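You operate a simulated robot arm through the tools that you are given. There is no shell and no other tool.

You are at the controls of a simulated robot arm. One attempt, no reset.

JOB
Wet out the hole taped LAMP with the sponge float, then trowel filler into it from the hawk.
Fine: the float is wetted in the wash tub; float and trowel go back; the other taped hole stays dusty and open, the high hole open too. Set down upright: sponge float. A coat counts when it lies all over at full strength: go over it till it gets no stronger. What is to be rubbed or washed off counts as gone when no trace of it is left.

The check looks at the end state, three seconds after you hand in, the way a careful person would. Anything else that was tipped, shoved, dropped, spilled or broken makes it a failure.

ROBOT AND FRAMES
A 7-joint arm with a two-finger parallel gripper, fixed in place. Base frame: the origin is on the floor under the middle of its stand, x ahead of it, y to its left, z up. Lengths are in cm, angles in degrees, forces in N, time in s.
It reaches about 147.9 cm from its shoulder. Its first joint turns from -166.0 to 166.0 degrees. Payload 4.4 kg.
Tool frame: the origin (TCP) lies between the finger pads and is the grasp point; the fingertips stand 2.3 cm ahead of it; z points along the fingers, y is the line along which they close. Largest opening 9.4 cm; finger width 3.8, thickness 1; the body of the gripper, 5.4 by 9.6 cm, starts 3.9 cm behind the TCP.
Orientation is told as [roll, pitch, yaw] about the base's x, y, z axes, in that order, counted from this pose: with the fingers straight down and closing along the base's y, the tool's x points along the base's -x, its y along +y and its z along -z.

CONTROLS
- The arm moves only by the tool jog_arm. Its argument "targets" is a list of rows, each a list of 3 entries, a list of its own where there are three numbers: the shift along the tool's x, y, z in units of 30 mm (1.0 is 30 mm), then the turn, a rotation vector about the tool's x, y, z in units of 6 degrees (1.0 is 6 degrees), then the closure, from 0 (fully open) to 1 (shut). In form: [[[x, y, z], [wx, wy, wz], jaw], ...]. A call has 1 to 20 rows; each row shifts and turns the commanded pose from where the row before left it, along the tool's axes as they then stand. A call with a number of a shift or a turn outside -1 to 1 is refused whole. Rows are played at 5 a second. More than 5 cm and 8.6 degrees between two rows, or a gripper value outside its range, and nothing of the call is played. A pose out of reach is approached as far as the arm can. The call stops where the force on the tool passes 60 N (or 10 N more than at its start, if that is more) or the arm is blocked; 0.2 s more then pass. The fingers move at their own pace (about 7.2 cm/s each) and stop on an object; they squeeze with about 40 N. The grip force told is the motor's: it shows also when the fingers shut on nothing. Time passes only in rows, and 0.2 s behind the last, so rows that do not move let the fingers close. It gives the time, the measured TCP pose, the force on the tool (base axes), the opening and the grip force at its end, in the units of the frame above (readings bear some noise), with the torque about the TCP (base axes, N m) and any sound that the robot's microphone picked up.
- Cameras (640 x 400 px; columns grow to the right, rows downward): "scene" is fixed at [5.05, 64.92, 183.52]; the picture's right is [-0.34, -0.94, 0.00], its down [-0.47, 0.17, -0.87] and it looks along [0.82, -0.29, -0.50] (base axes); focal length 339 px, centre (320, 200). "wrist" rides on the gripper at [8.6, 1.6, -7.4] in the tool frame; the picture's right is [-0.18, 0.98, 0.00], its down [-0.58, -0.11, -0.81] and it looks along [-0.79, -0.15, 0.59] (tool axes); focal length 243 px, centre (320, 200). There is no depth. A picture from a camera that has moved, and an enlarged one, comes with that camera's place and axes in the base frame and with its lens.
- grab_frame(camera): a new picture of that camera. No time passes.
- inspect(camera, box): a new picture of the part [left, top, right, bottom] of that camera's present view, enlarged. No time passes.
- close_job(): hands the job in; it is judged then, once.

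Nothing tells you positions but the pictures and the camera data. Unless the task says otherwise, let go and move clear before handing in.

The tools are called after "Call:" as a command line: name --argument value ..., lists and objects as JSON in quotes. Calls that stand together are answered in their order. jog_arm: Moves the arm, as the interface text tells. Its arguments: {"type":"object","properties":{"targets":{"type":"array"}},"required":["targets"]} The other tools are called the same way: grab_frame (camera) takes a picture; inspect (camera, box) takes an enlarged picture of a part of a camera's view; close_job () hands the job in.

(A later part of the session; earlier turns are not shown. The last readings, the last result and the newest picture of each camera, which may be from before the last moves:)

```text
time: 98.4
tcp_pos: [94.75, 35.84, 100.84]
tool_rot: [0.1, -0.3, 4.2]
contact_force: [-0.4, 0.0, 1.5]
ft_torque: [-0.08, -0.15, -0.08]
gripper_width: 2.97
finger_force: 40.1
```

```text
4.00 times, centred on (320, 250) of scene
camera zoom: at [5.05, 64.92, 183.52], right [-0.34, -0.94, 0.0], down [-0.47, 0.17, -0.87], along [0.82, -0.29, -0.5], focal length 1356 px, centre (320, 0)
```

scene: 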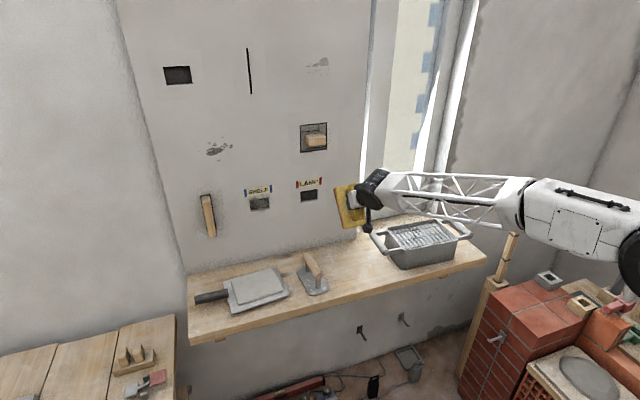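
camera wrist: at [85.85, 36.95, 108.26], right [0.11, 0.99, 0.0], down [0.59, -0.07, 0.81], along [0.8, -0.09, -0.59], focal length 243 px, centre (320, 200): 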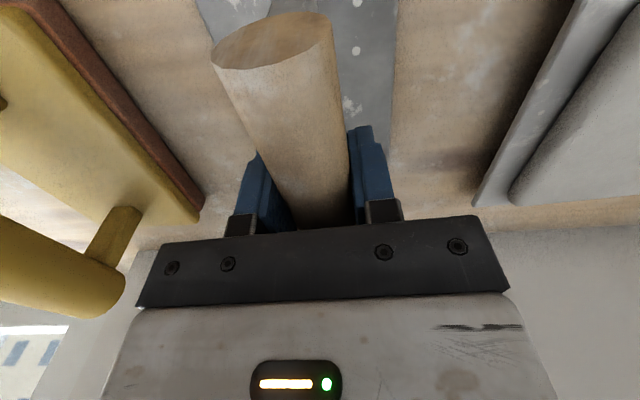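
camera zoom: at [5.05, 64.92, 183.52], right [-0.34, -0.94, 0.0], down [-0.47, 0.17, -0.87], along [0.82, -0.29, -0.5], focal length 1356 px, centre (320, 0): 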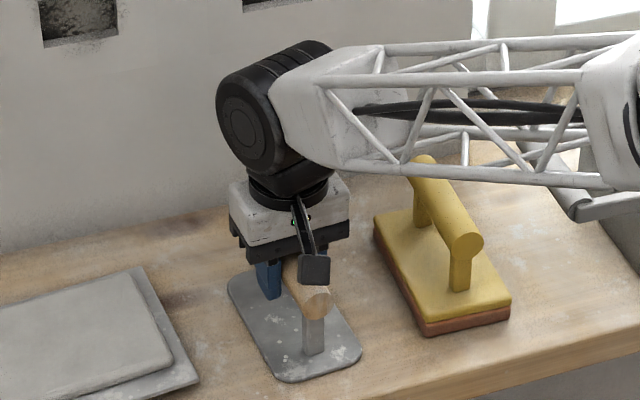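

The trowel is gripped firmly (2.97 cm). I lift it and carry it over the hawk's filler.

Call:
jog_arm --targets '[[[0, 0, -0.3], [0, 0, 0], 1], [[0, 0, -0.6], [0, 0, 0], 1], [[0, 0, -0.8], [0, 0, 0], 1], [[0, 0, -0.8], [0, 0, 0], 1], [[0, 0, -0.8], [0, 0, 0], 1], [[0, 0, -0.8], [0, 0, 0], 1], [[0, 0, 0], [0, 0, 0], 1]]'

Call:
jog_arm --targets '[[[-0.05, 0.9, 0], [0, 0, 0], 1], [[-0.05, 0.9, 0], [0, 0, 0], 1], [[-0.05, 0.9, 0], [0, 0, 0], 1], [[-0.05, 0.9, 0], [0, 0, 0], 1], [[-0.05, 0.9, 0], [0, 0, 0], 1], [[-0.05, 0.9, 0], [0, 0, 0], 1], [[-0.05, 0.9, 0], [0, 0, 0], 1], [[0, 0.45, 0], [0, 0, 0], 1], [[0, 0, 0], [0, 0, 0], 1]]'

Call:
inspect --camera "scene" --box '[180, 200, 340, 330]'

Call:
grab_frame --camera "wrist"

```text
time: 100.0
tcp_pos: [94.76, 35.98, 113.08]
tool_rot: [0.1, -0.1, 4.2]
contact_force: [-0.1, 0.0, -1.8]
ft_torque: [0.02, -0.02, 0.01]
gripper_width: 2.95
finger_force: 40.0
```

```text
time: 102.0
tcp_pos: [94.28, 56.25, 113.17]
tool_rot: [0.0, -0.2, 4.1]
contact_force: [-0.1, 0.0, -2.6]
ft_torque: [0.01, -0.01, 0.06]
gripper_width: 2.99
finger_force: 39.7
```

```text
3.08 times, centred on (260, 265) of scene
camera zoom: at [5.05, 64.92, 183.52], right [-0.34, -0.94, 0.0], down [-0.47, 0.17, -0.87], along [0.82, -0.29, -0.5], focal length 1043 px, centre (505, 0)
```

zoom: 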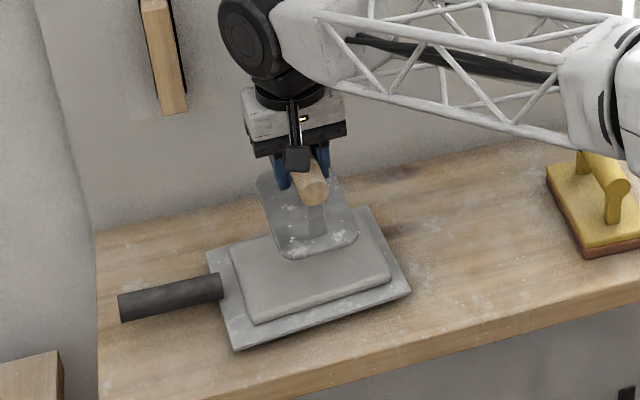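

```text
taken
camera wrist: at [85.43, 57.23, 120.54], right [0.11, 0.99, 0.0], down [0.59, -0.07, 0.81], along [0.8, -0.09, -0.59], focal length 243 px, centre (320, 200)
```

wrist: 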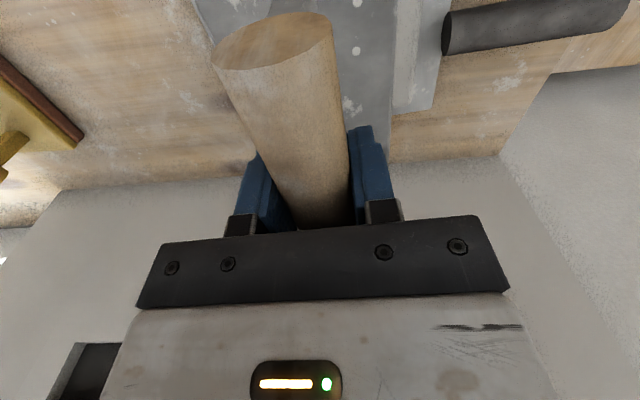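

Call:
jog_arm --targets '[[[0, 0, 0.7], [0, 0, 0], 1], [[0, 0, 0.7], [0, 0, 0], 1], [[0, 0, 0.7], [0, 0, 0], 1], [[0, 0, 0.5], [0, 0, 0], 1], [[0, 0, 0.25], [0, 0, 0], 1], [[0, 0, 0], [0, 0, 0], 1]]'

Call:
inspect --camera "scene" --box '[200, 240, 320, 330]'

```text
time: 103.4
tcp_pos: [94.34, 56.25, 104.64]
tool_rot: [0.2, -0.1, 4.2]
contact_force: [-0.6, -0.5, -1.5]
ft_torque: [0.04, -0.01, 0.03]
gripper_width: 2.97
finger_force: 40.0
```

```text
4.44 times, centred on (260, 285) of scene
camera zoom: at [5.05, 64.92, 183.52], right [-0.34, -0.94, 0.0], down [-0.47, 0.17, -0.87], along [0.82, -0.29, -0.5], focal length 1506 px, centre (587, -178)
```

zoom: 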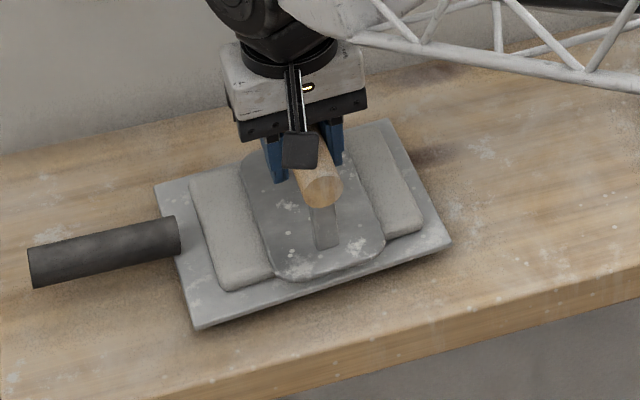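

Call:
jog_arm --targets '[[[-0.17, 0, 0.1], [0, 0, 0], 1], [[0, 0, 0.1], [0, 0, 0], 1], [[0, 0, 0.1], [0, 0, 0], 1], [[0, 0, 0], [0, 0, 0], 1]]'

Call:
jog_arm --targets '[[[0, 0, 0.06], [0, 0, 0], 1], [[0, 0, 0.05], [0, 0, 0], 1], [[0, 0, 0], [0, 0, 0], 1]]'

```text
time: 104.4
tcp_pos: [94.74, 56.33, 104.06]
tool_rot: [0.1, -0.3, 4.1]
contact_force: [4.1, 8.9, 36.5]
ft_torque: [-0.19, 0.03, 0.01]
gripper_width: 2.97
finger_force: 40.5
```

```text
time: 105.2
tcp_pos: [94.77, 56.16, 103.54]
tool_rot: [0.1, -0.1, 4.0]
contact_force: [-1.8, -1.8, 31.4]
ft_torque: [-0.08, 0.41, -0.06]
gripper_width: 2.97
finger_force: 39.5
```

Contact with the filler at ~31–36 N. I lift and look whether filler is on the trowel.

Call:
jog_arm --targets '[[[0, 0, 0], [0, 0, 0], 1], [[0, 0, 0], [0, 0, 0], 1], [[0, 0, -0.2], [0, 0, 0], 1], [[0, 0, -0.5], [0, 0, 0], 1], [[0, 0, -0.8], [0, 0, 0], 1], [[0, 0, -0.8], [0, 0, 0], 1], [[0, 0, -0.8], [0, 0, 0], 1], [[0, 0, -0.8], [0, 0, 0], 1], [[0, 0, -0.8], [0, 0, 0], 1], [[0, 0, 0], [0, 0, 0], 1]]'

Call:
inspect --camera "scene" --box '[180, 180, 340, 330]'

Call:
inspect --camera "scene" --box '[240, 200, 320, 260]'

```text
time: 107.4
tcp_pos: [94.8, 56.2, 117.5]
tool_rot: [0.0, -0.1, 4.1]
contact_force: [0.5, 0.3, -2.7]
ft_torque: [0.01, 0.03, 0.01]
gripper_width: 2.95
finger_force: 40.5
```

```text
2.67 times, centred on (260, 255) of scene
camera zoom: at [5.05, 64.92, 183.52], right [-0.34, -0.94, 0.0], down [-0.47, 0.17, -0.87], along [0.82, -0.29, -0.5], focal length 904 px, centre (480, 53)
```

zoom: 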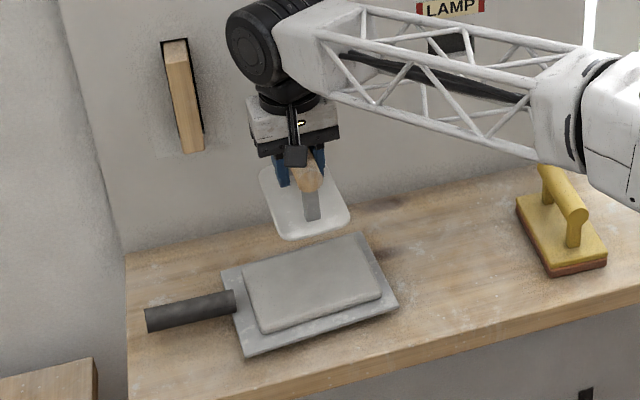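

```text
6.67 times, centred on (280, 230) of scene
camera zoom: at [5.05, 64.92, 183.52], right [-0.34, -0.94, 0.0], down [-0.47, 0.17, -0.87], along [0.82, -0.29, -0.5], focal length 2259 px, centre (587, 0)
```

zoom: 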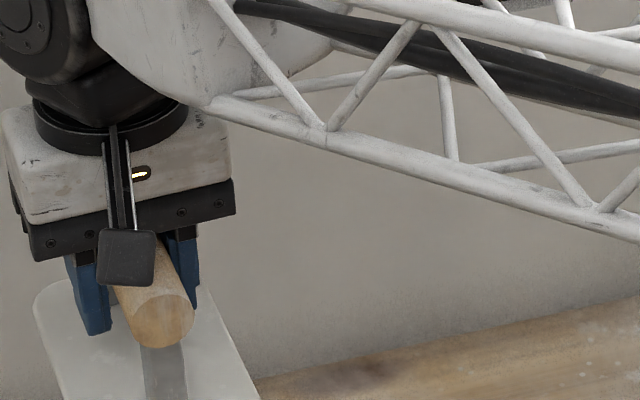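

The sole turned filler-white, so the trowel is loaded. I raise, square the yaw, and move over in front of the LAMP hole, well off the wall.

Call:
jog_arm --targets '[[[0, 0, -0.95], [0, 0, 0.34], 1], [[0, 0, -0.95], [0, 0, 0.34], 1], [[0, 0, -0.95], [0, 0, 0], 1], [[0.1, -0.93, 0], [0, 0, 0], 1], [[0.1, -0.93, 0], [0, 0, 0], 1], [[0.1, -0.93, 0], [0, 0, 0], 1], [[0.1, -0.93, 0], [0, 0, 0], 1], [[0.1, -0.93, 0], [0, 0, 0], 1], [[0.1, -0.93, 0], [0, 0, 0], 1], [[0.1, -0.93, 0], [0, 0, 0], 1], [[0.1, -0.93, 0], [0, 0, 0], 1], [[0.1, -0.93, 0], [0, 0, 0], 1], [[0, 0, 0], [0, 0, 0], 1]]'

Call:
jog_arm --targets '[[[0, 0, 0], [0, -1, 0], 1], [[0, 0, 0], [0, -1, 0], 1], [[0, 0, 0], [0, -1, 0], 1], [[0, 0, 0], [0, -1, 0], 1], [[0, 0, 0], [0, -1, 0], 1], [[0, 0, 0], [0, -1, 0], 1], [[0, 0, 0], [0, -1, 0], 1], [[0, 0, 0], [0, 0, 0], 1]]'

Call:
grab_frame --camera "scene"

```text
time: 110.2
tcp_pos: [91.93, 31.1, 125.9]
tool_rot: [0.1, -0.1, 0.0]
contact_force: [0.4, 0.4, -2.1]
ft_torque: [0.02, -0.01, 0.0]
gripper_width: 2.97
finger_force: 39.9
```

```text
time: 112.0
tcp_pos: [92.1, 31.02, 125.96]
tool_rot: [0.1, -42.3, -0.2]
contact_force: [-0.5, 0.0, -2.5]
ft_torque: [-0.02, 0.01, -0.02]
gripper_width: 2.97
finger_force: 39.5
```

```text
taken
```

scene: 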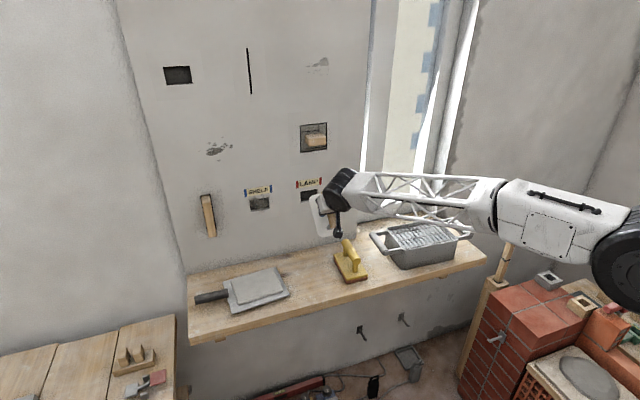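

Call:
jog_arm --targets '[[[0, 0, 0], [0, -1, 0], 1], [[0, 0, 0], [0, -1, 0], 1], [[0, 0, 0], [0, -1, 0], 1], [[0, 0, 0], [0, -1, 0], 1], [[0, 0, 0], [0, -1, 0], 1], [[0, 0, 0], [0, -1, 0], 1], [[0, 0, 0], [0, -1, 0], 1], [[0, 0, 0], [0, -0.97, 0], 1], [[0, 0, 0], [0, 0, 0], 1]]'

Call:
inspect --camera "scene" --box '[240, 150, 400, 280]'

Call:
grab_frame --camera "wrist"

```text
time: 114.0
tcp_pos: [92.06, 30.93, 126.12]
tool_rot: [80.3, -89.9, -80.3]
contact_force: [-0.4, -0.6, -1.3]
ft_torque: [-0.01, 0.0, 0.02]
gripper_width: 2.98
finger_force: 40.1
```

```text
3.08 times, centred on (320, 215) of scene
camera zoom: at [5.05, 64.92, 183.52], right [-0.34, -0.94, 0.0], down [-0.47, 0.17, -0.87], along [0.82, -0.29, -0.5], focal length 1043 px, centre (320, 154)
```

zoom: 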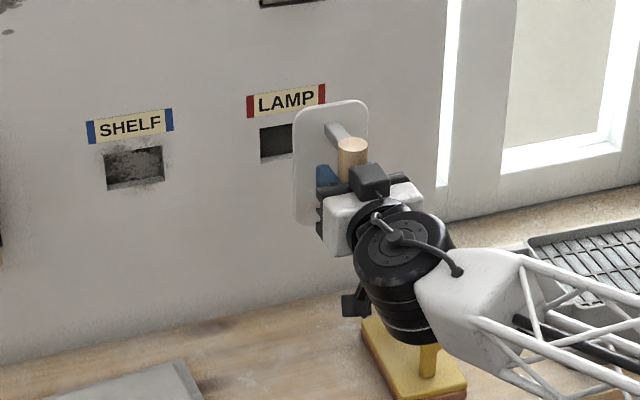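

```text
taken
camera wrist: at [84.51, 32.76, 117.31], right [0.0, 0.98, 0.19], down [-0.81, -0.11, 0.58], along [0.59, -0.15, 0.79], focal length 243 px, centre (320, 200)
```

wrist: 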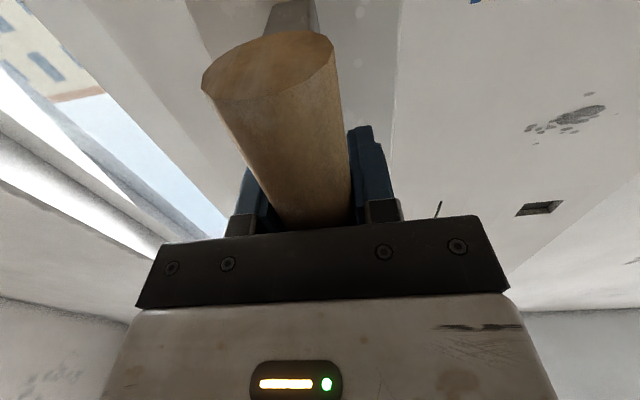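

The trowel is vertical and centred on the hole (y 26.9–34.9). I lower it so its top stays below the label and check clearances.

Call:
jog_arm --targets '[[[0.74, 0, 0], [0, 0, 0], 1], [[0.74, 0, 0.3], [0, 0, 0], 1], [[0.74, 0, 0.6], [0, 0, 0], 1], [[0.74, 0, 0.8], [0, 0, 0], 1], [[0, 0, 0.8], [0, 0, 0], 1], [[0, 0, 0.8], [0, 0, 0], 1], [[0, 0, 0], [0, 0, 0], 1]]'

Call:
inspect --camera "scene" --box '[240, 150, 400, 280]'

```text
time: 115.6
tcp_pos: [101.89, 31.22, 117.19]
tool_rot: [57.7, -89.9, -57.7]
contact_force: [0.2, 0.6, -1.7]
ft_torque: [0.01, 0.04, -0.01]
gripper_width: 2.97
finger_force: 40.3
```

```text
3.08 times, centred on (320, 215) of scene
camera zoom: at [5.05, 64.92, 183.52], right [-0.34, -0.94, 0.0], down [-0.47, 0.17, -0.87], along [0.82, -0.29, -0.5], focal length 1043 px, centre (320, 154)
```

zoom: 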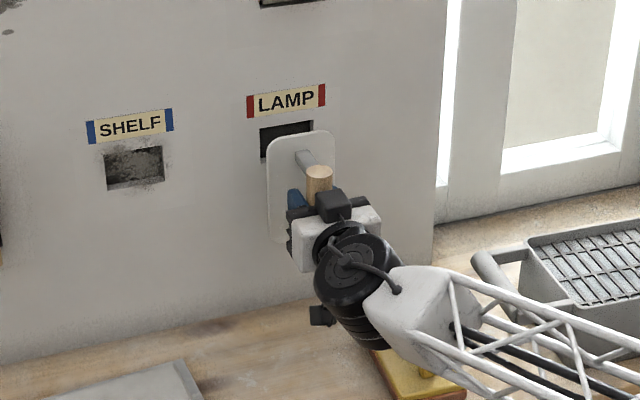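

Call:
jog_arm --targets '[[[0, -0.05, 0.5], [0, 0, 0], 1], [[0, 0, 0.5], [0, 0, 0], 1], [[0, 0, 0.4], [0, 0, 0], 1], [[0, 0, 0.2], [0, 0, 0], 1], [[0, 0, 0], [0, 0, 0], 1]]'

Call:
inspect --camera "scene" --box '[270, 160, 370, 230]'

```text
time: 116.8
tcp_pos: [106.78, 30.96, 117.18]
tool_rot: [47.4, -89.9, -47.3]
contact_force: [-0.6, -0.6, -1.8]
ft_torque: [0.03, 0.03, -0.03]
gripper_width: 2.98
finger_force: 39.8
```

```text
5.71 times, centred on (320, 195) of scene
camera zoom: at [5.05, 64.92, 183.52], right [-0.34, -0.94, 0.0], down [-0.47, 0.17, -0.87], along [0.82, -0.29, -0.5], focal length 1936 px, centre (320, 229)
```

zoom: 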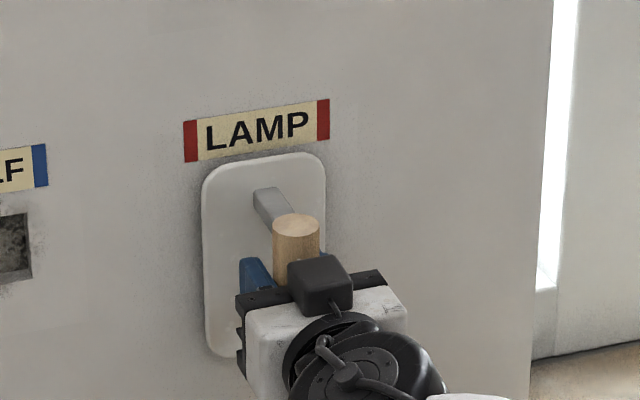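

Call:
jog_arm --targets '[[[0.13, 0, 0.1], [0, 0, 0], 1], [[0, 0, 0.1], [0, 0, 0], 1], [[0, 0, 0], [0, 0, 0], 1]]'

Call:
jog_arm --targets '[[[0, 0, 0.06], [0, 0, 0], 1], [[0, 0, 0], [0, 0, 0], 1]]'

```text
time: 117.6
tcp_pos: [107.36, 31.0, 116.67]
tool_rot: [44.8, -89.9, -44.7]
contact_force: [0.6, 0.0, -2.2]
ft_torque: [0.0, 0.0, -0.04]
gripper_width: 2.97
finger_force: 39.8
```

```text
time: 118.2
tcp_pos: [107.54, 31.03, 116.79]
tool_rot: [47.2, -89.8, -47.2]
contact_force: [0.2, -0.3, -1.2]
ft_torque: [0.0, 0.01, 0.0]
gripper_width: 2.95
finger_force: 40.0
```

Call:
jog_arm --targets '[[[0, 0, 0.05], [0, 0, 0], 1], [[0, 0, 0], [0, 0, 0], 1]]'

Call:
jog_arm --targets '[[[0, 0, 0.03], [0, 0, 0], 1], [[0, 0, 0], [0, 0, 0], 1]]'

```text
time: 118.8
tcp_pos: [107.64, 31.05, 116.81]
tool_rot: [44.3, -89.9, -44.2]
contact_force: [-36.8, -6.1, -5.5]
ft_torque: [0.08, -0.06, 0.04]
gripper_width: 2.94
finger_force: 40.5
```

```text
time: 119.4
tcp_pos: [107.76, 31.01, 116.78]
tool_rot: [41.1, -89.9, -41.2]
contact_force: [-36.5, -2.7, -7.9]
ft_torque: [0.1, -0.14, 0.03]
gripper_width: 2.95
finger_force: 40.1
```

The trowel sits flush at ~36 N. I work it over the hole with side strokes.

Call:
jog_arm --targets '[[[0, -0.2, 0], [0, 0, 0], 1], [[0, -0.2, 0.005], [0, 0, 0], 1], [[0, 0.2, 0.005], [0, 0, 0], 1], [[0, 0.2, 0], [0, 0, 0], 1], [[0, 0.2, 0.005], [0, 0, 0], 1], [[0, 0.2, 0.005], [0, 0, 0], 1], [[0, -0.2, 0.005], [0, 0, 0], 1], [[0, -0.2, 0.005], [0, 0, 0], 1], [[0, 0, 0], [0, 0, 0], 1]]'

Call:
inspect --camera "scene" --box '[270, 160, 370, 230]'

```text
time: 121.4
tcp_pos: [107.77, 31.0, 116.65]
tool_rot: [48.0, -89.9, -48.2]
contact_force: [0.0, -0.4, -2.0]
ft_torque: [0.01, 0.01, 0.03]
gripper_width: 2.96
finger_force: 39.9
```

```text
5.71 times, centred on (320, 195) of scene
camera zoom: at [5.05, 64.92, 183.52], right [-0.34, -0.94, 0.0], down [-0.47, 0.17, -0.87], along [0.82, -0.29, -0.5], focal length 1936 px, centre (320, 229)
```

zoom: 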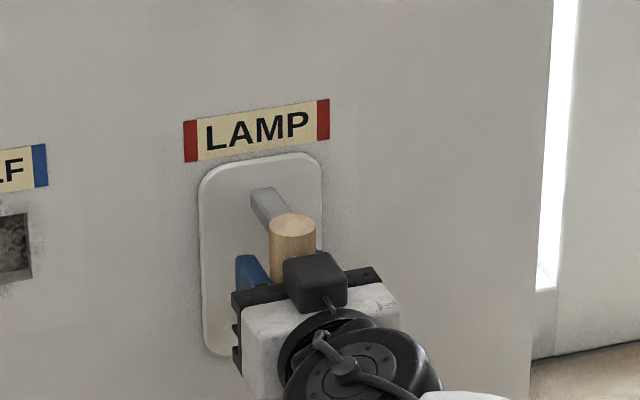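

Call:
jog_arm --targets '[[[0, -0.2, 0.02], [0, 0, 0], 1], [[0, -0.2, 0.01], [0, 0, 0], 1], [[0, 0.2, 0.005], [0, 0, 0], 1], [[0, 0.2, 0.005], [0, 0, 0], 1], [[0, 0.2, 0.005], [0, 0, 0], 1], [[0, 0.2, 0.005], [0, 0, 0], 1], [[0, -0.2, 0.005], [0, 0, 0], 1], [[0, -0.2, 0.005], [0, 0, 0], 1], [[0, -0.2, 0.005], [0, 0, 0], 1], [[0, -0.2, 0.005], [0, 0, 0], 1], [[0, 0.2, 0.005], [0, 0, 0], 1], [[0, 0.2, 0.005], [0, 0, 0], 1], [[0, 0.2, 0.005], [0, 0, 0], 1], [[0, 0.2, 0.005], [0, 0, 0], 1], [[0, -0.2, 0.005], [0, 0, 0], 1], [[0, -0.2, 0.005], [0, 0, 0], 1], [[0, 0, 0], [0, 0, 0], 1]]'

Call:
jog_arm --targets '[[[0, 0, -0.4], [0, 0, 0], 1], [[0, 0, -0.8], [0, 0, 0], 1], [[0, 0, -0.9], [0, 0, 0], 1], [[0, 0, -0.9], [0, 0, 0], 1], [[0, 0, -0.9], [0, 0, 0], 1], [[0, 0, 0], [0, 0, 0], 1]]'

Call:
inspect --camera "scene" --box '[290, 175, 330, 205]'

Call:
inspect --camera "scene" --box '[240, 150, 400, 280]'

```text
time: 125.0
tcp_pos: [108.04, 31.07, 116.73]
tool_rot: [53.2, -89.9, -53.2]
contact_force: [-14.8, 7.9, -1.7]
ft_torque: [-0.07, -0.06, -0.02]
gripper_width: 2.97
finger_force: 39.9
```

```text
time: 126.4
tcp_pos: [96.3, 30.88, 116.65]
tool_rot: [48.5, -89.9, -48.5]
contact_force: [-0.2, 0.3, -1.9]
ft_torque: [-0.01, -0.03, -0.02]
gripper_width: 2.96
finger_force: 39.8
```

```text
13.33 times, centred on (310, 190) of scene
camera zoom: at [5.05, 64.92, 183.52], right [-0.34, -0.94, 0.0], down [-0.47, 0.17, -0.87], along [0.82, -0.29, -0.5], focal length 4518 px, centre (453, 333)
```

zoom: 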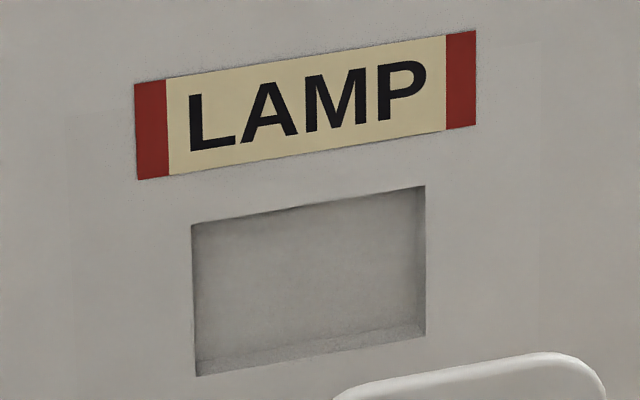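

```text
3.08 times, centred on (320, 215) of scene
camera zoom: at [5.05, 64.92, 183.52], right [-0.34, -0.94, 0.0], down [-0.47, 0.17, -0.87], along [0.82, -0.29, -0.5], focal length 1043 px, centre (320, 154)
```

zoom: 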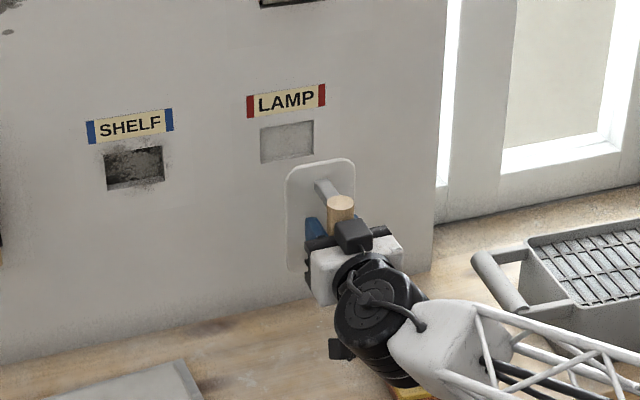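

Filler is going into the hole. I go over it again to bring it to full strength.

Call:
jog_arm --targets '[[[0, 0, 0.9], [0, 0, 0], 1], [[0, 0, 0.9], [0, 0, 0], 1], [[0, 0, 0.9], [0, 0, 0], 1], [[0, 0, 0.85], [0, 0, 0], 1], [[0, 0, 0.3], [0, 0, 0], 1], [[0, 0, 0.05], [0, 0, 0], 1], [[0, 0, 0], [0, 0, 0], 1]]'

Call:
jog_arm --targets '[[[0, -0.2, 0.01], [0, 0, 0], 1], [[0, -0.2, 0.005], [0, 0, 0], 1], [[0, 0.2, 0.005], [0, 0, 0], 1], [[0, 0.2, 0.005], [0, 0, 0], 1], [[0, 0.2, 0.005], [0, 0, 0], 1], [[0, 0.2, 0.005], [0, 0, 0], 1], [[0, -0.2, 0.005], [0, 0, 0], 1], [[0, -0.2, 0.005], [0, 0, 0], 1], [[0, -0.2, 0.005], [0, 0, 0], 1], [[0, -0.2, 0.005], [0, 0, 0], 1], [[0, 0.2, 0.005], [0, 0, 0], 1], [[0, 0.2, 0.005], [0, 0, 0], 1], [[0, 0.2, 0.005], [0, 0, 0], 1], [[0, 0.2, 0.005], [0, 0, 0], 1], [[0, -0.2, 0.005], [0, 0, 0], 1], [[0, -0.2, 0.005], [0, 0, 0], 1], [[0, 0, 0], [0, 0, 0], 1]]'

Call:
jog_arm --targets '[[[0, 0, -0.4], [0, 0, 0], 1], [[0, 0, -0.8], [0, 0, 0], 1], [[0, 0, -0.9], [0, 0, 0], 1], [[0, 0, -0.9], [0, 0, 0], 1], [[0, 0, -0.9], [0, 0, 0], 1], [[0, 0, 0], [0, 0, 0], 1]]'

Call:
inspect --camera "scene" --box '[290, 175, 330, 205]'

Call:
inspect --camera "scene" --box '[290, 190, 370, 260]'

```text
time: 128.0
tcp_pos: [108.07, 31.01, 116.82]
tool_rot: [81.4, -89.9, -81.4]
contact_force: [-9.3, -1.2, 2.5]
ft_torque: [0.03, -0.27, -0.07]
gripper_width: 2.97
finger_force: 40.2
```

```text
time: 130.4
tcp_pos: [108.14, 29.94, 116.8]
tool_rot: [83.1, -89.9, -83.3]
contact_force: [-39.3, -12.2, -1.3]
ft_torque: [-0.05, 0.14, 0.3]
gripper_width: 2.98
finger_force: 39.8
stopped in row 11: the force on the tool passed its limit at 72 N (the readings are from after the stop); the commanded pose is now the measured one
```

```text
time: 131.8
tcp_pos: [96.43, 29.91, 116.76]
tool_rot: [55.8, -90.0, -55.9]
contact_force: [-0.4, 0.1, -1.5]
ft_torque: [0.01, 0.0, -0.01]
gripper_width: 2.97
finger_force: 40.4
```

```text
13.33 times, centred on (310, 190) of scene
camera zoom: at [5.05, 64.92, 183.52], right [-0.34, -0.94, 0.0], down [-0.47, 0.17, -0.87], along [0.82, -0.29, -0.5], focal length 4518 px, centre (453, 333)
```

zoom: 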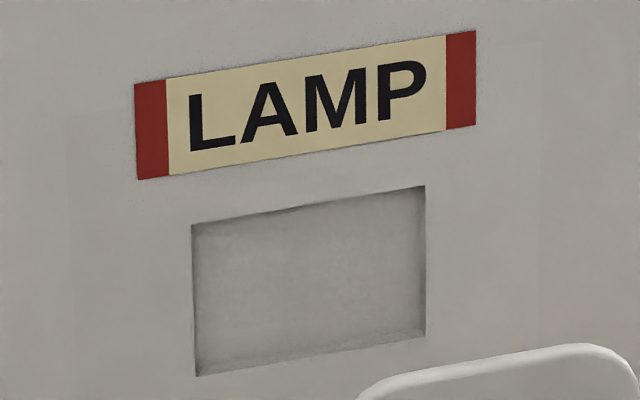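

```text
5.71 times, centred on (330, 225) of scene
camera zoom: at [5.05, 64.92, 183.52], right [-0.34, -0.94, 0.0], down [-0.47, 0.17, -0.87], along [0.82, -0.29, -0.5], focal length 1936 px, centre (263, 57)
```

zoom: 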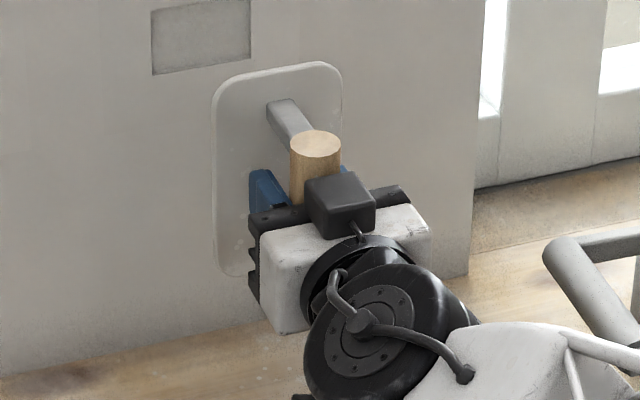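

Stronger still; it's nearly flush now. Another gentler set of passes after re-centring.

Call:
jog_arm --targets '[[[0, 0.35, 0.9], [0, 0, 0], 1], [[0, 0, 0.9], [0, 0, 0], 1], [[0, 0, 0.9], [0, 0, 0], 1], [[0, 0, 0.85], [0, 0, 0], 1], [[0, 0, 0.3], [0, 0, 0], 1], [[0, 0, 0.04], [0, 0, 0], 1], [[0, 0, 0], [0, 0, 0], 1]]'

Call:
jog_arm --targets '[[[0, -0.15, 0.01], [0, 0, 0], 1], [[0, -0.15, 0.003], [0, 0, 0], 1], [[0, 0.15, 0.003], [0, 0, 0], 1], [[0, 0.15, 0.003], [0, 0, 0], 1], [[0, 0.15, 0.003], [0, 0, 0], 1], [[0, 0.15, 0.003], [0, 0, 0], 1], [[0, -0.15, 0.003], [0, 0, 0], 1], [[0, -0.15, 0.003], [0, 0, 0], 1], [[0, -0.15, 0.003], [0, 0, 0], 1], [[0, -0.15, 0.003], [0, 0, 0], 1], [[0, 0.15, 0.003], [0, 0, 0], 1], [[0, 0.15, 0.003], [0, 0, 0], 1], [[0, 0, 0], [0, 0, 0], 1]]'

```text
time: 133.4
tcp_pos: [108.12, 30.99, 116.86]
tool_rot: [57.3, -89.9, -57.4]
contact_force: [-46.1, -9.8, -5.9]
ft_torque: [0.11, -0.06, 0.11]
gripper_width: 2.96
finger_force: 40.0
```

```text
time: 134.1
tcp_pos: [108.08, 30.42, 116.87]
tool_rot: [102.4, -89.9, -102.6]
contact_force: [-39.4, -7.8, -0.8]
ft_torque: [0.12, 0.27, 0.31]
gripper_width: 2.96
finger_force: 39.6
stopped in row 3: the force on the tool passed its limit at 70 N (the readings are from after the stop); the commanded pose is now the measured one
```

Call:
jog_arm --targets '[[[0, 0.1, -0.015], [0, 0, 0], 1], [[0, 0.1, 0], [0, 0, 0], 1], [[0, 0.1, 0], [0, 0, 0], 1], [[0, 0.1, 0], [0, 0, 0], 1], [[0, 0, 0], [0, 0, 0], 1]]'

Call:
jog_arm --targets '[[[0, -0.12, 0], [0, 0, 0], 1], [[0, -0.12, 0], [0, 0, 0], 1], [[0, -0.12, 0], [0, 0, 0], 1], [[0, -0.12, 0], [0, 0, 0], 1], [[0, 0, 0], [0, 0, 0], 1]]'

```text
time: 135.3
tcp_pos: [108.11, 31.51, 116.72]
tool_rot: [64.0, -89.9, -64.2]
contact_force: [-33.2, -16.3, -3.0]
ft_torque: [-0.05, 0.02, 0.45]
gripper_width: 2.97
finger_force: 39.9
```

```text
time: 136.5
tcp_pos: [108.23, 30.0, 116.79]
tool_rot: [89.7, -89.9, -90.0]
contact_force: [-6.2, 2.9, -0.8]
ft_torque: [-0.06, -0.2, 0.13]
gripper_width: 2.99
finger_force: 39.7
```

Call:
jog_arm --targets '[[[0, 0.12, 0.012], [-0.03, 0, 0], 1], [[0, 0.12, 0], [0, 0, 0], 1], [[0, 0.12, 0], [0, 0, 0], 1], [[0, 0.12, 0], [0, 0, 0], 1], [[0, 0.12, 0], [0, 0, 0], 1], [[0, 0, 0], [0, 0, 0], 1]]'

Call:
jog_arm --targets '[[[0, -0.12, 0.005], [0, 0, 0], 1], [[0, -0.12, 0], [0, 0, 0], 1], [[0, -0.12, 0], [0, 0, 0], 1], [[0, -0.12, 0], [0, 0, 0], 1], [[0, 0, 0], [0, 0, 0], 1]]'

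Call:
jog_arm --targets '[[[0, 0, -0.4], [0, 0, 0], 1], [[0, 0, -0.8], [0, 0, 0], 1], [[0, 0, -0.9], [0, 0, 0], 1], [[0, 0, -0.9], [0, 0, 0], 1], [[0, 0, -0.9], [0, 0, 0], 1], [[0, 0, 0], [0, 0, 0], 1]]'

Call:
inspect --camera "scene" --box '[290, 175, 330, 205]'

Call:
inspect --camera "scene" --box '[240, 150, 400, 280]'

```text
time: 137.3
tcp_pos: [108.17, 30.76, 116.96]
tool_rot: [105.3, -90.1, -105.5]
contact_force: [-40.5, -11.6, 0.8]
ft_torque: [0.04, 0.32, 0.25]
gripper_width: 2.99
finger_force: 40.5
stopped in row 3: the force on the tool passed its limit at 70 N (the readings are from after the stop); the commanded pose is now the measured one
```

```text
time: 138.5
tcp_pos: [108.25, 29.51, 116.78]
tool_rot: [1.6, -90.0, -1.5]
contact_force: [-47.9, 22.6, -3.1]
ft_torque: [-0.15, -0.35, -0.06]
gripper_width: 2.96
finger_force: 39.9
```

```text
time: 139.9
tcp_pos: [96.48, 29.31, 116.76]
tool_rot: [70.7, -89.8, -70.9]
contact_force: [-0.6, 1.1, -1.7]
ft_torque: [0.0, 0.02, 0.02]
gripper_width: 2.94
finger_force: 39.4
```

```text
13.33 times, centred on (310, 190) of scene
camera zoom: at [5.05, 64.92, 183.52], right [-0.34, -0.94, 0.0], down [-0.47, 0.17, -0.87], along [0.82, -0.29, -0.5], focal length 4518 px, centre (453, 333)
```

zoom: 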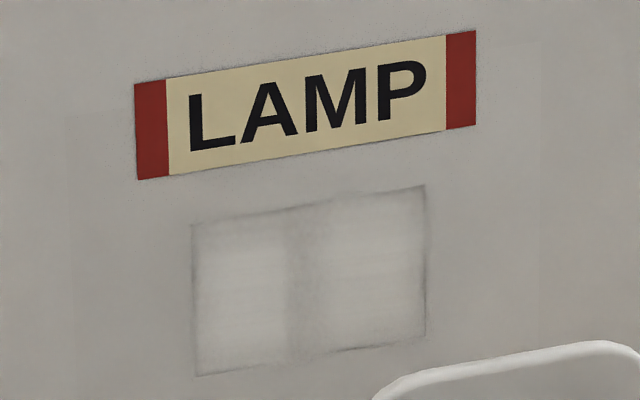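

```text
3.08 times, centred on (320, 215) of scene
camera zoom: at [5.05, 64.92, 183.52], right [-0.34, -0.94, 0.0], down [-0.47, 0.17, -0.87], along [0.82, -0.29, -0.5], focal length 1043 px, centre (320, 154)
```

zoom: 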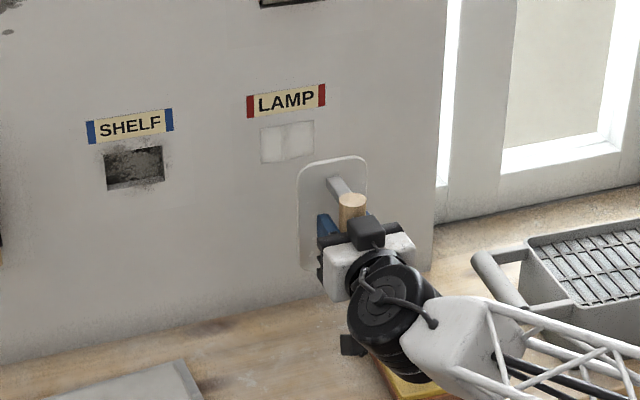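

Nearly full: two lighter zones with a slightly weaker band in the middle. I re-centre, square up, and go over it again with lighter pressure.

Call:
jog_arm --targets '[[[0, 0.35, 0.9], [-0.03, 0, 0], 1], [[0, 0.2, 0.9], [0, 0, 0], 1], [[0, 0, 0.9], [0, 0, 0], 1], [[0, 0, 0.85], [0, 0, 0], 1], [[0, 0, 0.3], [0, 0, 0], 1], [[0, 0, 0], [0, 0, 0], 1]]'

Call:
jog_arm --targets '[[[0, 0, 0.03], [0, 0, 0], 1], [[0, 0, 0], [0, 0, 0], 1]]'

```text
time: 141.3
tcp_pos: [108.09, 31.15, 116.72]
tool_rot: [52.6, -89.8, -52.6]
contact_force: [0.4, 0.2, -2.7]
ft_torque: [-0.03, 0.01, -0.03]
gripper_width: 2.95
finger_force: 39.7
```

```text
time: 141.9
tcp_pos: [108.12, 31.1, 116.73]
tool_rot: [64.8, -90.0, -64.8]
contact_force: [-33.6, -4.5, -4.7]
ft_torque: [-0.18, -0.47, -0.15]
gripper_width: 2.96
finger_force: 40.1
```

Call:
jog_arm --targets '[[[0, -0.1, 0], [0, 0, 0], 1], [[0, -0.1, 0], [0, 0, 0], 1], [[0, 0.1, 0], [0, 0, 0], 1], [[0, 0.1, 0], [0, 0, 0], 1], [[0, 0, 0], [0, 0, 0], 1]]'

Call:
jog_arm --targets '[[[0, 0.1, 0], [0, 0, 0], 1], [[0, 0.1, 0], [0, 0, 0], 1], [[0, -0.1, 0], [0, 0, 0], 1], [[0, -0.1, 0], [0, 0, 0], 1], [[0, 0, 0], [0, 0, 0], 1]]'

```text
time: 143.1
tcp_pos: [108.07, 31.1, 116.78]
tool_rot: [50.0, -90.0, -49.8]
contact_force: [-15.3, -7.4, -2.9]
ft_torque: [0.07, -0.13, -0.22]
gripper_width: 2.97
finger_force: 40.0
```

```text
time: 144.3
tcp_pos: [108.13, 31.07, 116.77]
tool_rot: [47.3, -90.0, -47.1]
contact_force: [-0.1, 0.2, -1.3]
ft_torque: [-0.01, 0.04, 0.02]
gripper_width: 2.98
finger_force: 40.4
```

Call:
jog_arm --targets '[[[0, 0, 0.02], [0.015, 0, 0], 1], [[0, -0.1, 0.003], [0, 0, 0], 1], [[0, -0.1, 0], [0, 0, 0], 1], [[0, 0.1, 0.003], [0, 0, 0], 1], [[0, 0.1, 0], [0, 0, 0], 1], [[0, 0.1, 0.003], [0, 0, 0], 1], [[0, 0.1, 0], [0, 0, 0], 1], [[0, -0.1, 0.003], [0, 0, 0], 1], [[0, -0.1, 0], [0, 0, 0], 1], [[0, 0, 0], [0, 0, 0], 1]]'

Call:
jog_arm --targets '[[[0, 0, -0.4], [0, 0, 0], 1], [[0, 0, -0.8], [0, 0, 0], 1], [[0, 0, -0.9], [0, 0, 0], 1], [[0, 0, -0.9], [0, 0, 0], 1], [[0, 0, -0.9], [0, 0, 0], 1], [[0, 0, 0], [0, 0, 0], 1]]'

Call:
inspect --camera "scene" --box '[290, 175, 330, 205]'

Call:
inspect --camera "scene" --box '[240, 150, 400, 280]'

```text
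time: 145.2
tcp_pos: [108.21, 30.66, 116.93]
tool_rot: [149.9, -90.0, -150.0]
contact_force: [-38.2, -5.0, 0.4]
ft_torque: [0.2, 0.22, 0.04]
gripper_width: 2.97
finger_force: 39.7
stopped in row 4: the force on the tool passed its limit at 67 N (the readings are from after the stop); the commanded pose is now the measured one
```

```text
time: 146.7
tcp_pos: [96.51, 30.7, 116.72]
tool_rot: [37.0, -89.9, -36.9]
contact_force: [-0.2, -0.2, -2.5]
ft_torque: [0.06, 0.01, -0.03]
gripper_width: 2.97
finger_force: 40.0
```

```text
13.33 times, centred on (310, 190) of scene
camera zoom: at [5.05, 64.92, 183.52], right [-0.34, -0.94, 0.0], down [-0.47, 0.17, -0.87], along [0.82, -0.29, -0.5], focal length 4518 px, centre (453, 333)
```

zoom: 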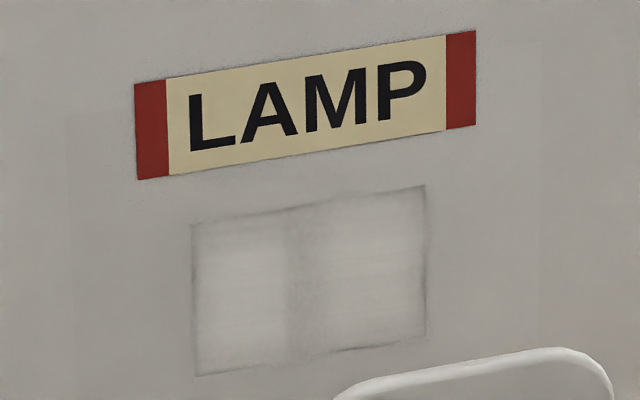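

```text
3.08 times, centred on (320, 215) of scene
camera zoom: at [5.05, 64.92, 183.52], right [-0.34, -0.94, 0.0], down [-0.47, 0.17, -0.87], along [0.82, -0.29, -0.5], focal length 1043 px, centre (320, 154)
```

zoom: 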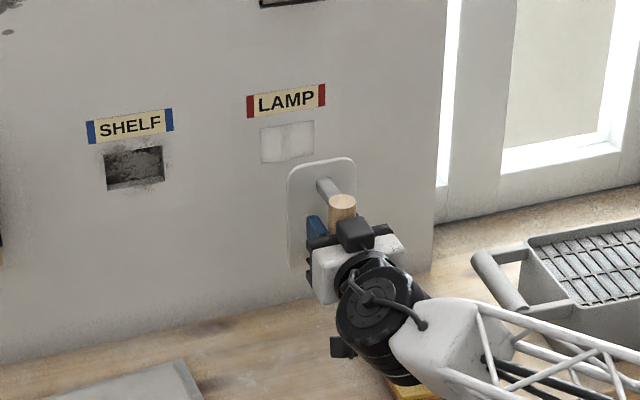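

Call:
inspect --camera "scene" --box '[297, 186, 321, 202]'

Call:
inspect --camera "scene" --box '[300, 195, 350, 235]'

Call:
grab_frame --camera "wrist"

```text
16.00 times, centred on (309, 194) of scene
camera zoom: at [5.05, 64.92, 183.52], right [-0.34, -0.94, 0.0], down [-0.47, 0.17, -0.87], along [0.82, -0.29, -0.5], focal length 5422 px, centre (496, 296)
```

zoom: 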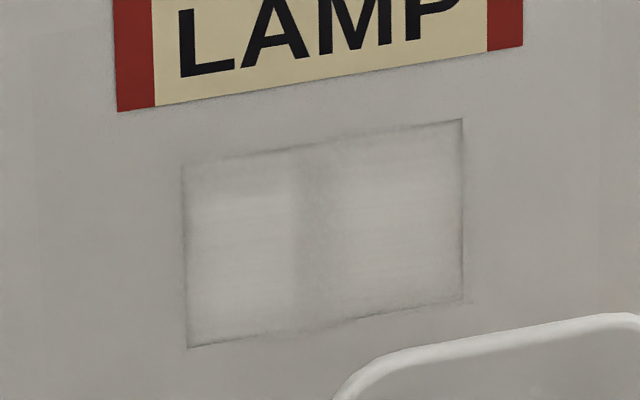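

```text
10.00 times, centred on (325, 215) of scene
camera zoom: at [5.05, 64.92, 183.52], right [-0.34, -0.94, 0.0], down [-0.47, 0.17, -0.87], along [0.82, -0.29, -0.5], focal length 3389 px, centre (270, 50)
```

zoom: 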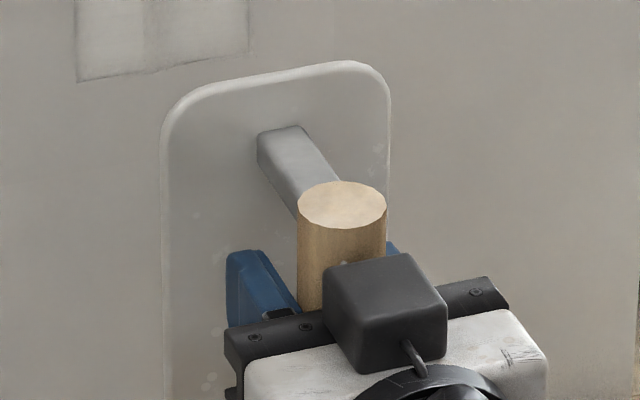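

```text
taken
camera wrist: at [88.97, 32.33, 108.06], right [0.0, 0.98, 0.18], down [-0.81, -0.11, 0.58], along [0.59, -0.15, 0.79], focal length 243 px, centre (320, 200)
```

wrist: 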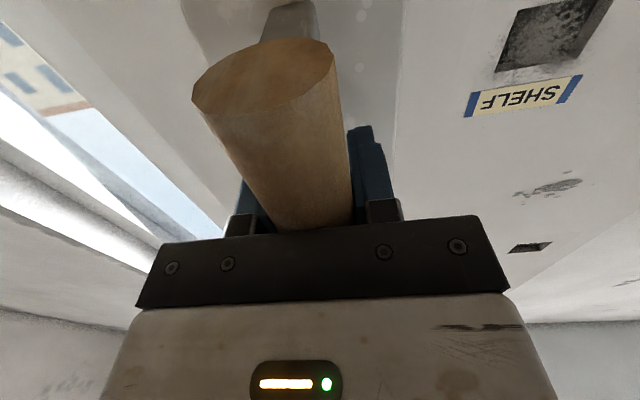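

The weak middle band suggests the trowel rocks about its round handle during sideways strokes. I'll try vertical strokes instead, which the grip resists better.

Call:
jog_arm --targets '[[[0, 0.08, 0.9], [0, 0, 0], 1], [[0, 0, 0.9], [0, 0, 0], 1], [[0, 0, 0.9], [0, 0, 0], 1], [[0, 0, 0.85], [0, 0, 0], 1], [[0, 0, 0.28], [0, 0, 0], 1], [[0, 0, 0], [0, 0, 0], 1]]'

Call:
jog_arm --targets '[[[0, 0, 0.03], [0, 0, 0], 1], [[0, 0, 0], [0, 0, 0], 1]]'

```text
time: 148.1
tcp_pos: [107.98, 30.8, 116.77]
tool_rot: [45.5, -90.0, -45.5]
contact_force: [-0.5, 0.1, -2.1]
ft_torque: [-0.03, -0.02, 0.0]
gripper_width: 2.96
finger_force: 40.0
```

```text
time: 148.7
tcp_pos: [108.12, 30.89, 116.81]
tool_rot: [44.9, -90.0, -44.9]
contact_force: [1.1, 0.5, -1.3]
ft_torque: [0.03, -0.01, 0.0]
gripper_width: 2.96
finger_force: 39.6
```

Call:
jog_arm --targets '[[[0, 0, 0.03], [0, 0, 0], 1], [[0, 0, 0], [0, 0, 0], 1]]'

```text
time: 149.2
tcp_pos: [108.26, 30.89, 116.78]
tool_rot: [62.2, -89.8, -62.2]
contact_force: [-43.1, -10.6, -3.7]
ft_torque: [0.33, -0.29, 0.08]
gripper_width: 2.95
finger_force: 40.3
```

Call:
jog_arm --targets '[[[0.15, 0, 0], [0, 0, 0], 1], [[0.15, 0, 0], [0, 0, 0], 1], [[0.15, 0, 0], [0, 0, 0], 1], [[-0.15, 0, 0], [0, 0, 0], 1], [[-0.15, 0, 0], [0, 0, 0], 1], [[-0.15, 0, 0], [0, 0, 0], 1], [[0, 0, 0], [0, 0, 0], 1]]'

Call:
jog_arm --targets '[[[0.15, 0, 0.005], [0, 0, 0], 1], [[0.15, 0, 0], [0, 0, 0], 1], [[0.15, 0, 0], [0, 0, 0], 1], [[-0.15, 0, 0], [0, 0, 0], 1], [[-0.15, 0, 0], [0, 0, 0], 1], [[-0.15, 0, 0], [0, 0, 0], 1], [[0, 0, 0], [0, 0, 0], 1]]'

```text
time: 150.5
tcp_pos: [108.05, 31.02, 115.57]
tool_rot: [-3.2, -89.5, 3.1]
contact_force: [-21.5, -1.7, -1.5]
ft_torque: [0.25, -1.45, -0.01]
gripper_width: 2.99
finger_force: 39.9
stopped in row 6: the force on the tool passed its limit at 66 N (the readings are from after the stop); the commanded pose is now the measured one
```

```text
time: 151.7
tcp_pos: [108.0, 30.91, 114.31]
tool_rot: [-8.0, -89.1, 8.0]
contact_force: [-30.0, -5.7, 0.9]
ft_torque: [0.29, -1.99, 0.02]
gripper_width: 2.96
finger_force: 39.5
stopped in row 5: the force on the tool passed its limit at 67 N (the readings are from after the stop); the commanded pose is now the measured one
```

Call:
jog_arm --targets '[[[0, 0, -0.4], [0, 0, 0], 1], [[0, 0, -0.8], [0, 0.15, 0], 1], [[0, 0, -0.9], [0, 0, 0], 1], [[-0.4, 0, -0.9], [0, 0, 0], 1], [[-0.43, 0, -0.9], [0, 0, 0], 1], [[0, 0, 0], [0, 0, 0], 1]]'

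Call:
inspect --camera "scene" --box '[297, 186, 321, 202]'

Call:
inspect --camera "scene" --box '[240, 150, 400, 280]'

```text
time: 153.1
tcp_pos: [96.59, 31.17, 117.06]
tool_rot: [-4.7, -88.2, 4.7]
contact_force: [0.4, -0.8, -2.1]
ft_torque: [-0.03, 0.0, -0.01]
gripper_width: 2.96
finger_force: 39.6
```

```text
16.00 times, centred on (309, 194) of scene
camera zoom: at [5.05, 64.92, 183.52], right [-0.34, -0.94, 0.0], down [-0.47, 0.17, -0.87], along [0.82, -0.29, -0.5], focal length 5422 px, centre (496, 296)
```

zoom: 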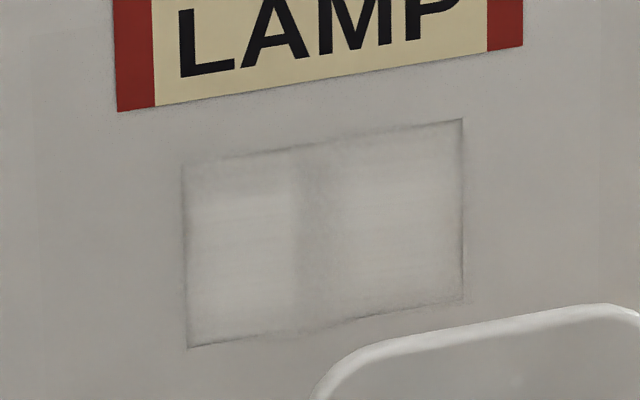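

```text
3.08 times, centred on (320, 215) of scene
camera zoom: at [5.05, 64.92, 183.52], right [-0.34, -0.94, 0.0], down [-0.47, 0.17, -0.87], along [0.82, -0.29, -0.5], focal length 1043 px, centre (320, 154)
```

zoom: 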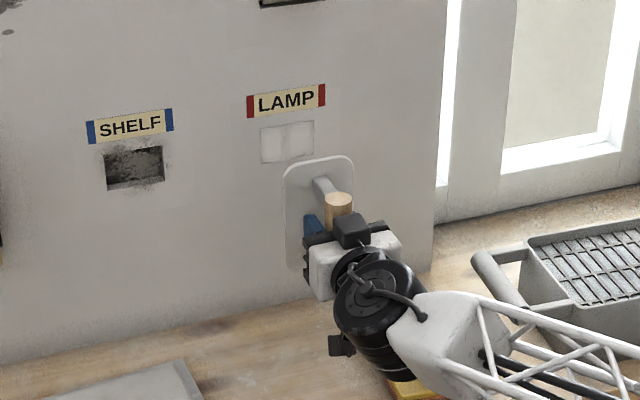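

The trowel plate is visibly losing its white load, so I'll reload it from the hawk. I raise, turn the tool back down, and return to the hawk.

Call:
jog_arm --targets '[[[-0.5, 0, -0.5], [0, -0.3, 0], 1], [[-0.8, 0, -0.5], [0, 0, 0], 1], [[-0.8, 0, -0.5], [0, 0, 0], 1], [[-0.9, 0, 0], [0, 0, 0], 1], [[0, 0, 0], [0, 0, 0], 1]]'

Call:
jog_arm --targets '[[[0, 0, 0], [0, 1, 0], 1], [[0, 0, 0], [0, 1, 0], 1], [[0, 0, 0], [0, 1, 0], 1], [[0, 0, 0], [0, 1, 0], 1], [[0, 0, 0], [0, 1, 0], 1], [[0, 0, 0], [0, 1, 0], 1], [[0, 0, 0], [0, 1, 0], 1], [[0, 0, 0], [0, 1, 0], 1], [[0, 0, 0], [0, 1, 0], 1], [[0, 0, 0], [0, 1, 0], 1], [[0, 0, 0], [0, 1, 0], 1], [[0, 0, 0], [0, 1, 0], 1], [[0, 0, 0], [0, 1, 0], 1], [[0, 0, 0], [0, 1, 0], 1], [[0, 0, 0], [0, 1, 0], 1], [[0, 0, 0], [0, 0, 0], 1]]'

Call:
grab_frame --camera "scene"

Call:
grab_frame --camera "wrist"

```text
time: 154.3
tcp_pos: [92.03, 30.81, 126.11]
tool_rot: [-111.9, -89.9, 112.0]
contact_force: [-1.3, 0.2, -1.0]
ft_torque: [0.02, 0.04, -0.01]
gripper_width: 2.97
finger_force: 41.0
```

```text
time: 157.7
tcp_pos: [92.16, 30.95, 126.13]
tool_rot: [-0.1, 0.0, 0.2]
contact_force: [-0.5, 0.4, -1.9]
ft_torque: [-0.03, 0.01, -0.02]
gripper_width: 2.97
finger_force: 40.4
```

```text
taken
```

scene: 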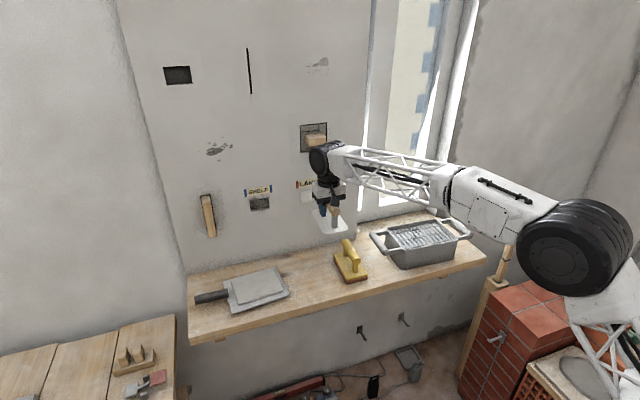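

```text
taken
camera wrist: at [83.4, 32.64, 133.51], right [0.18, 0.98, 0.0], down [0.58, -0.11, 0.81], along [0.79, -0.15, -0.59], focal length 243 px, centre (320, 200)
```

wrist: 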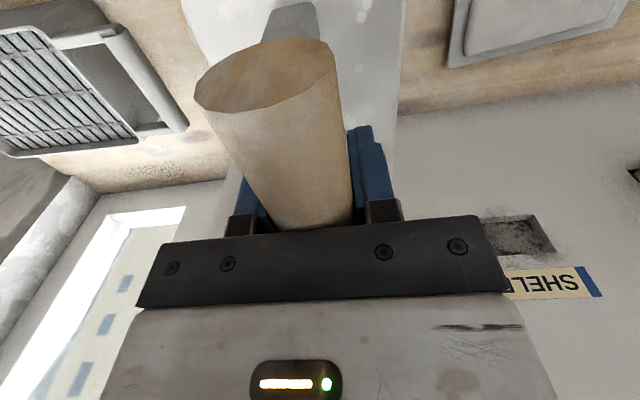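

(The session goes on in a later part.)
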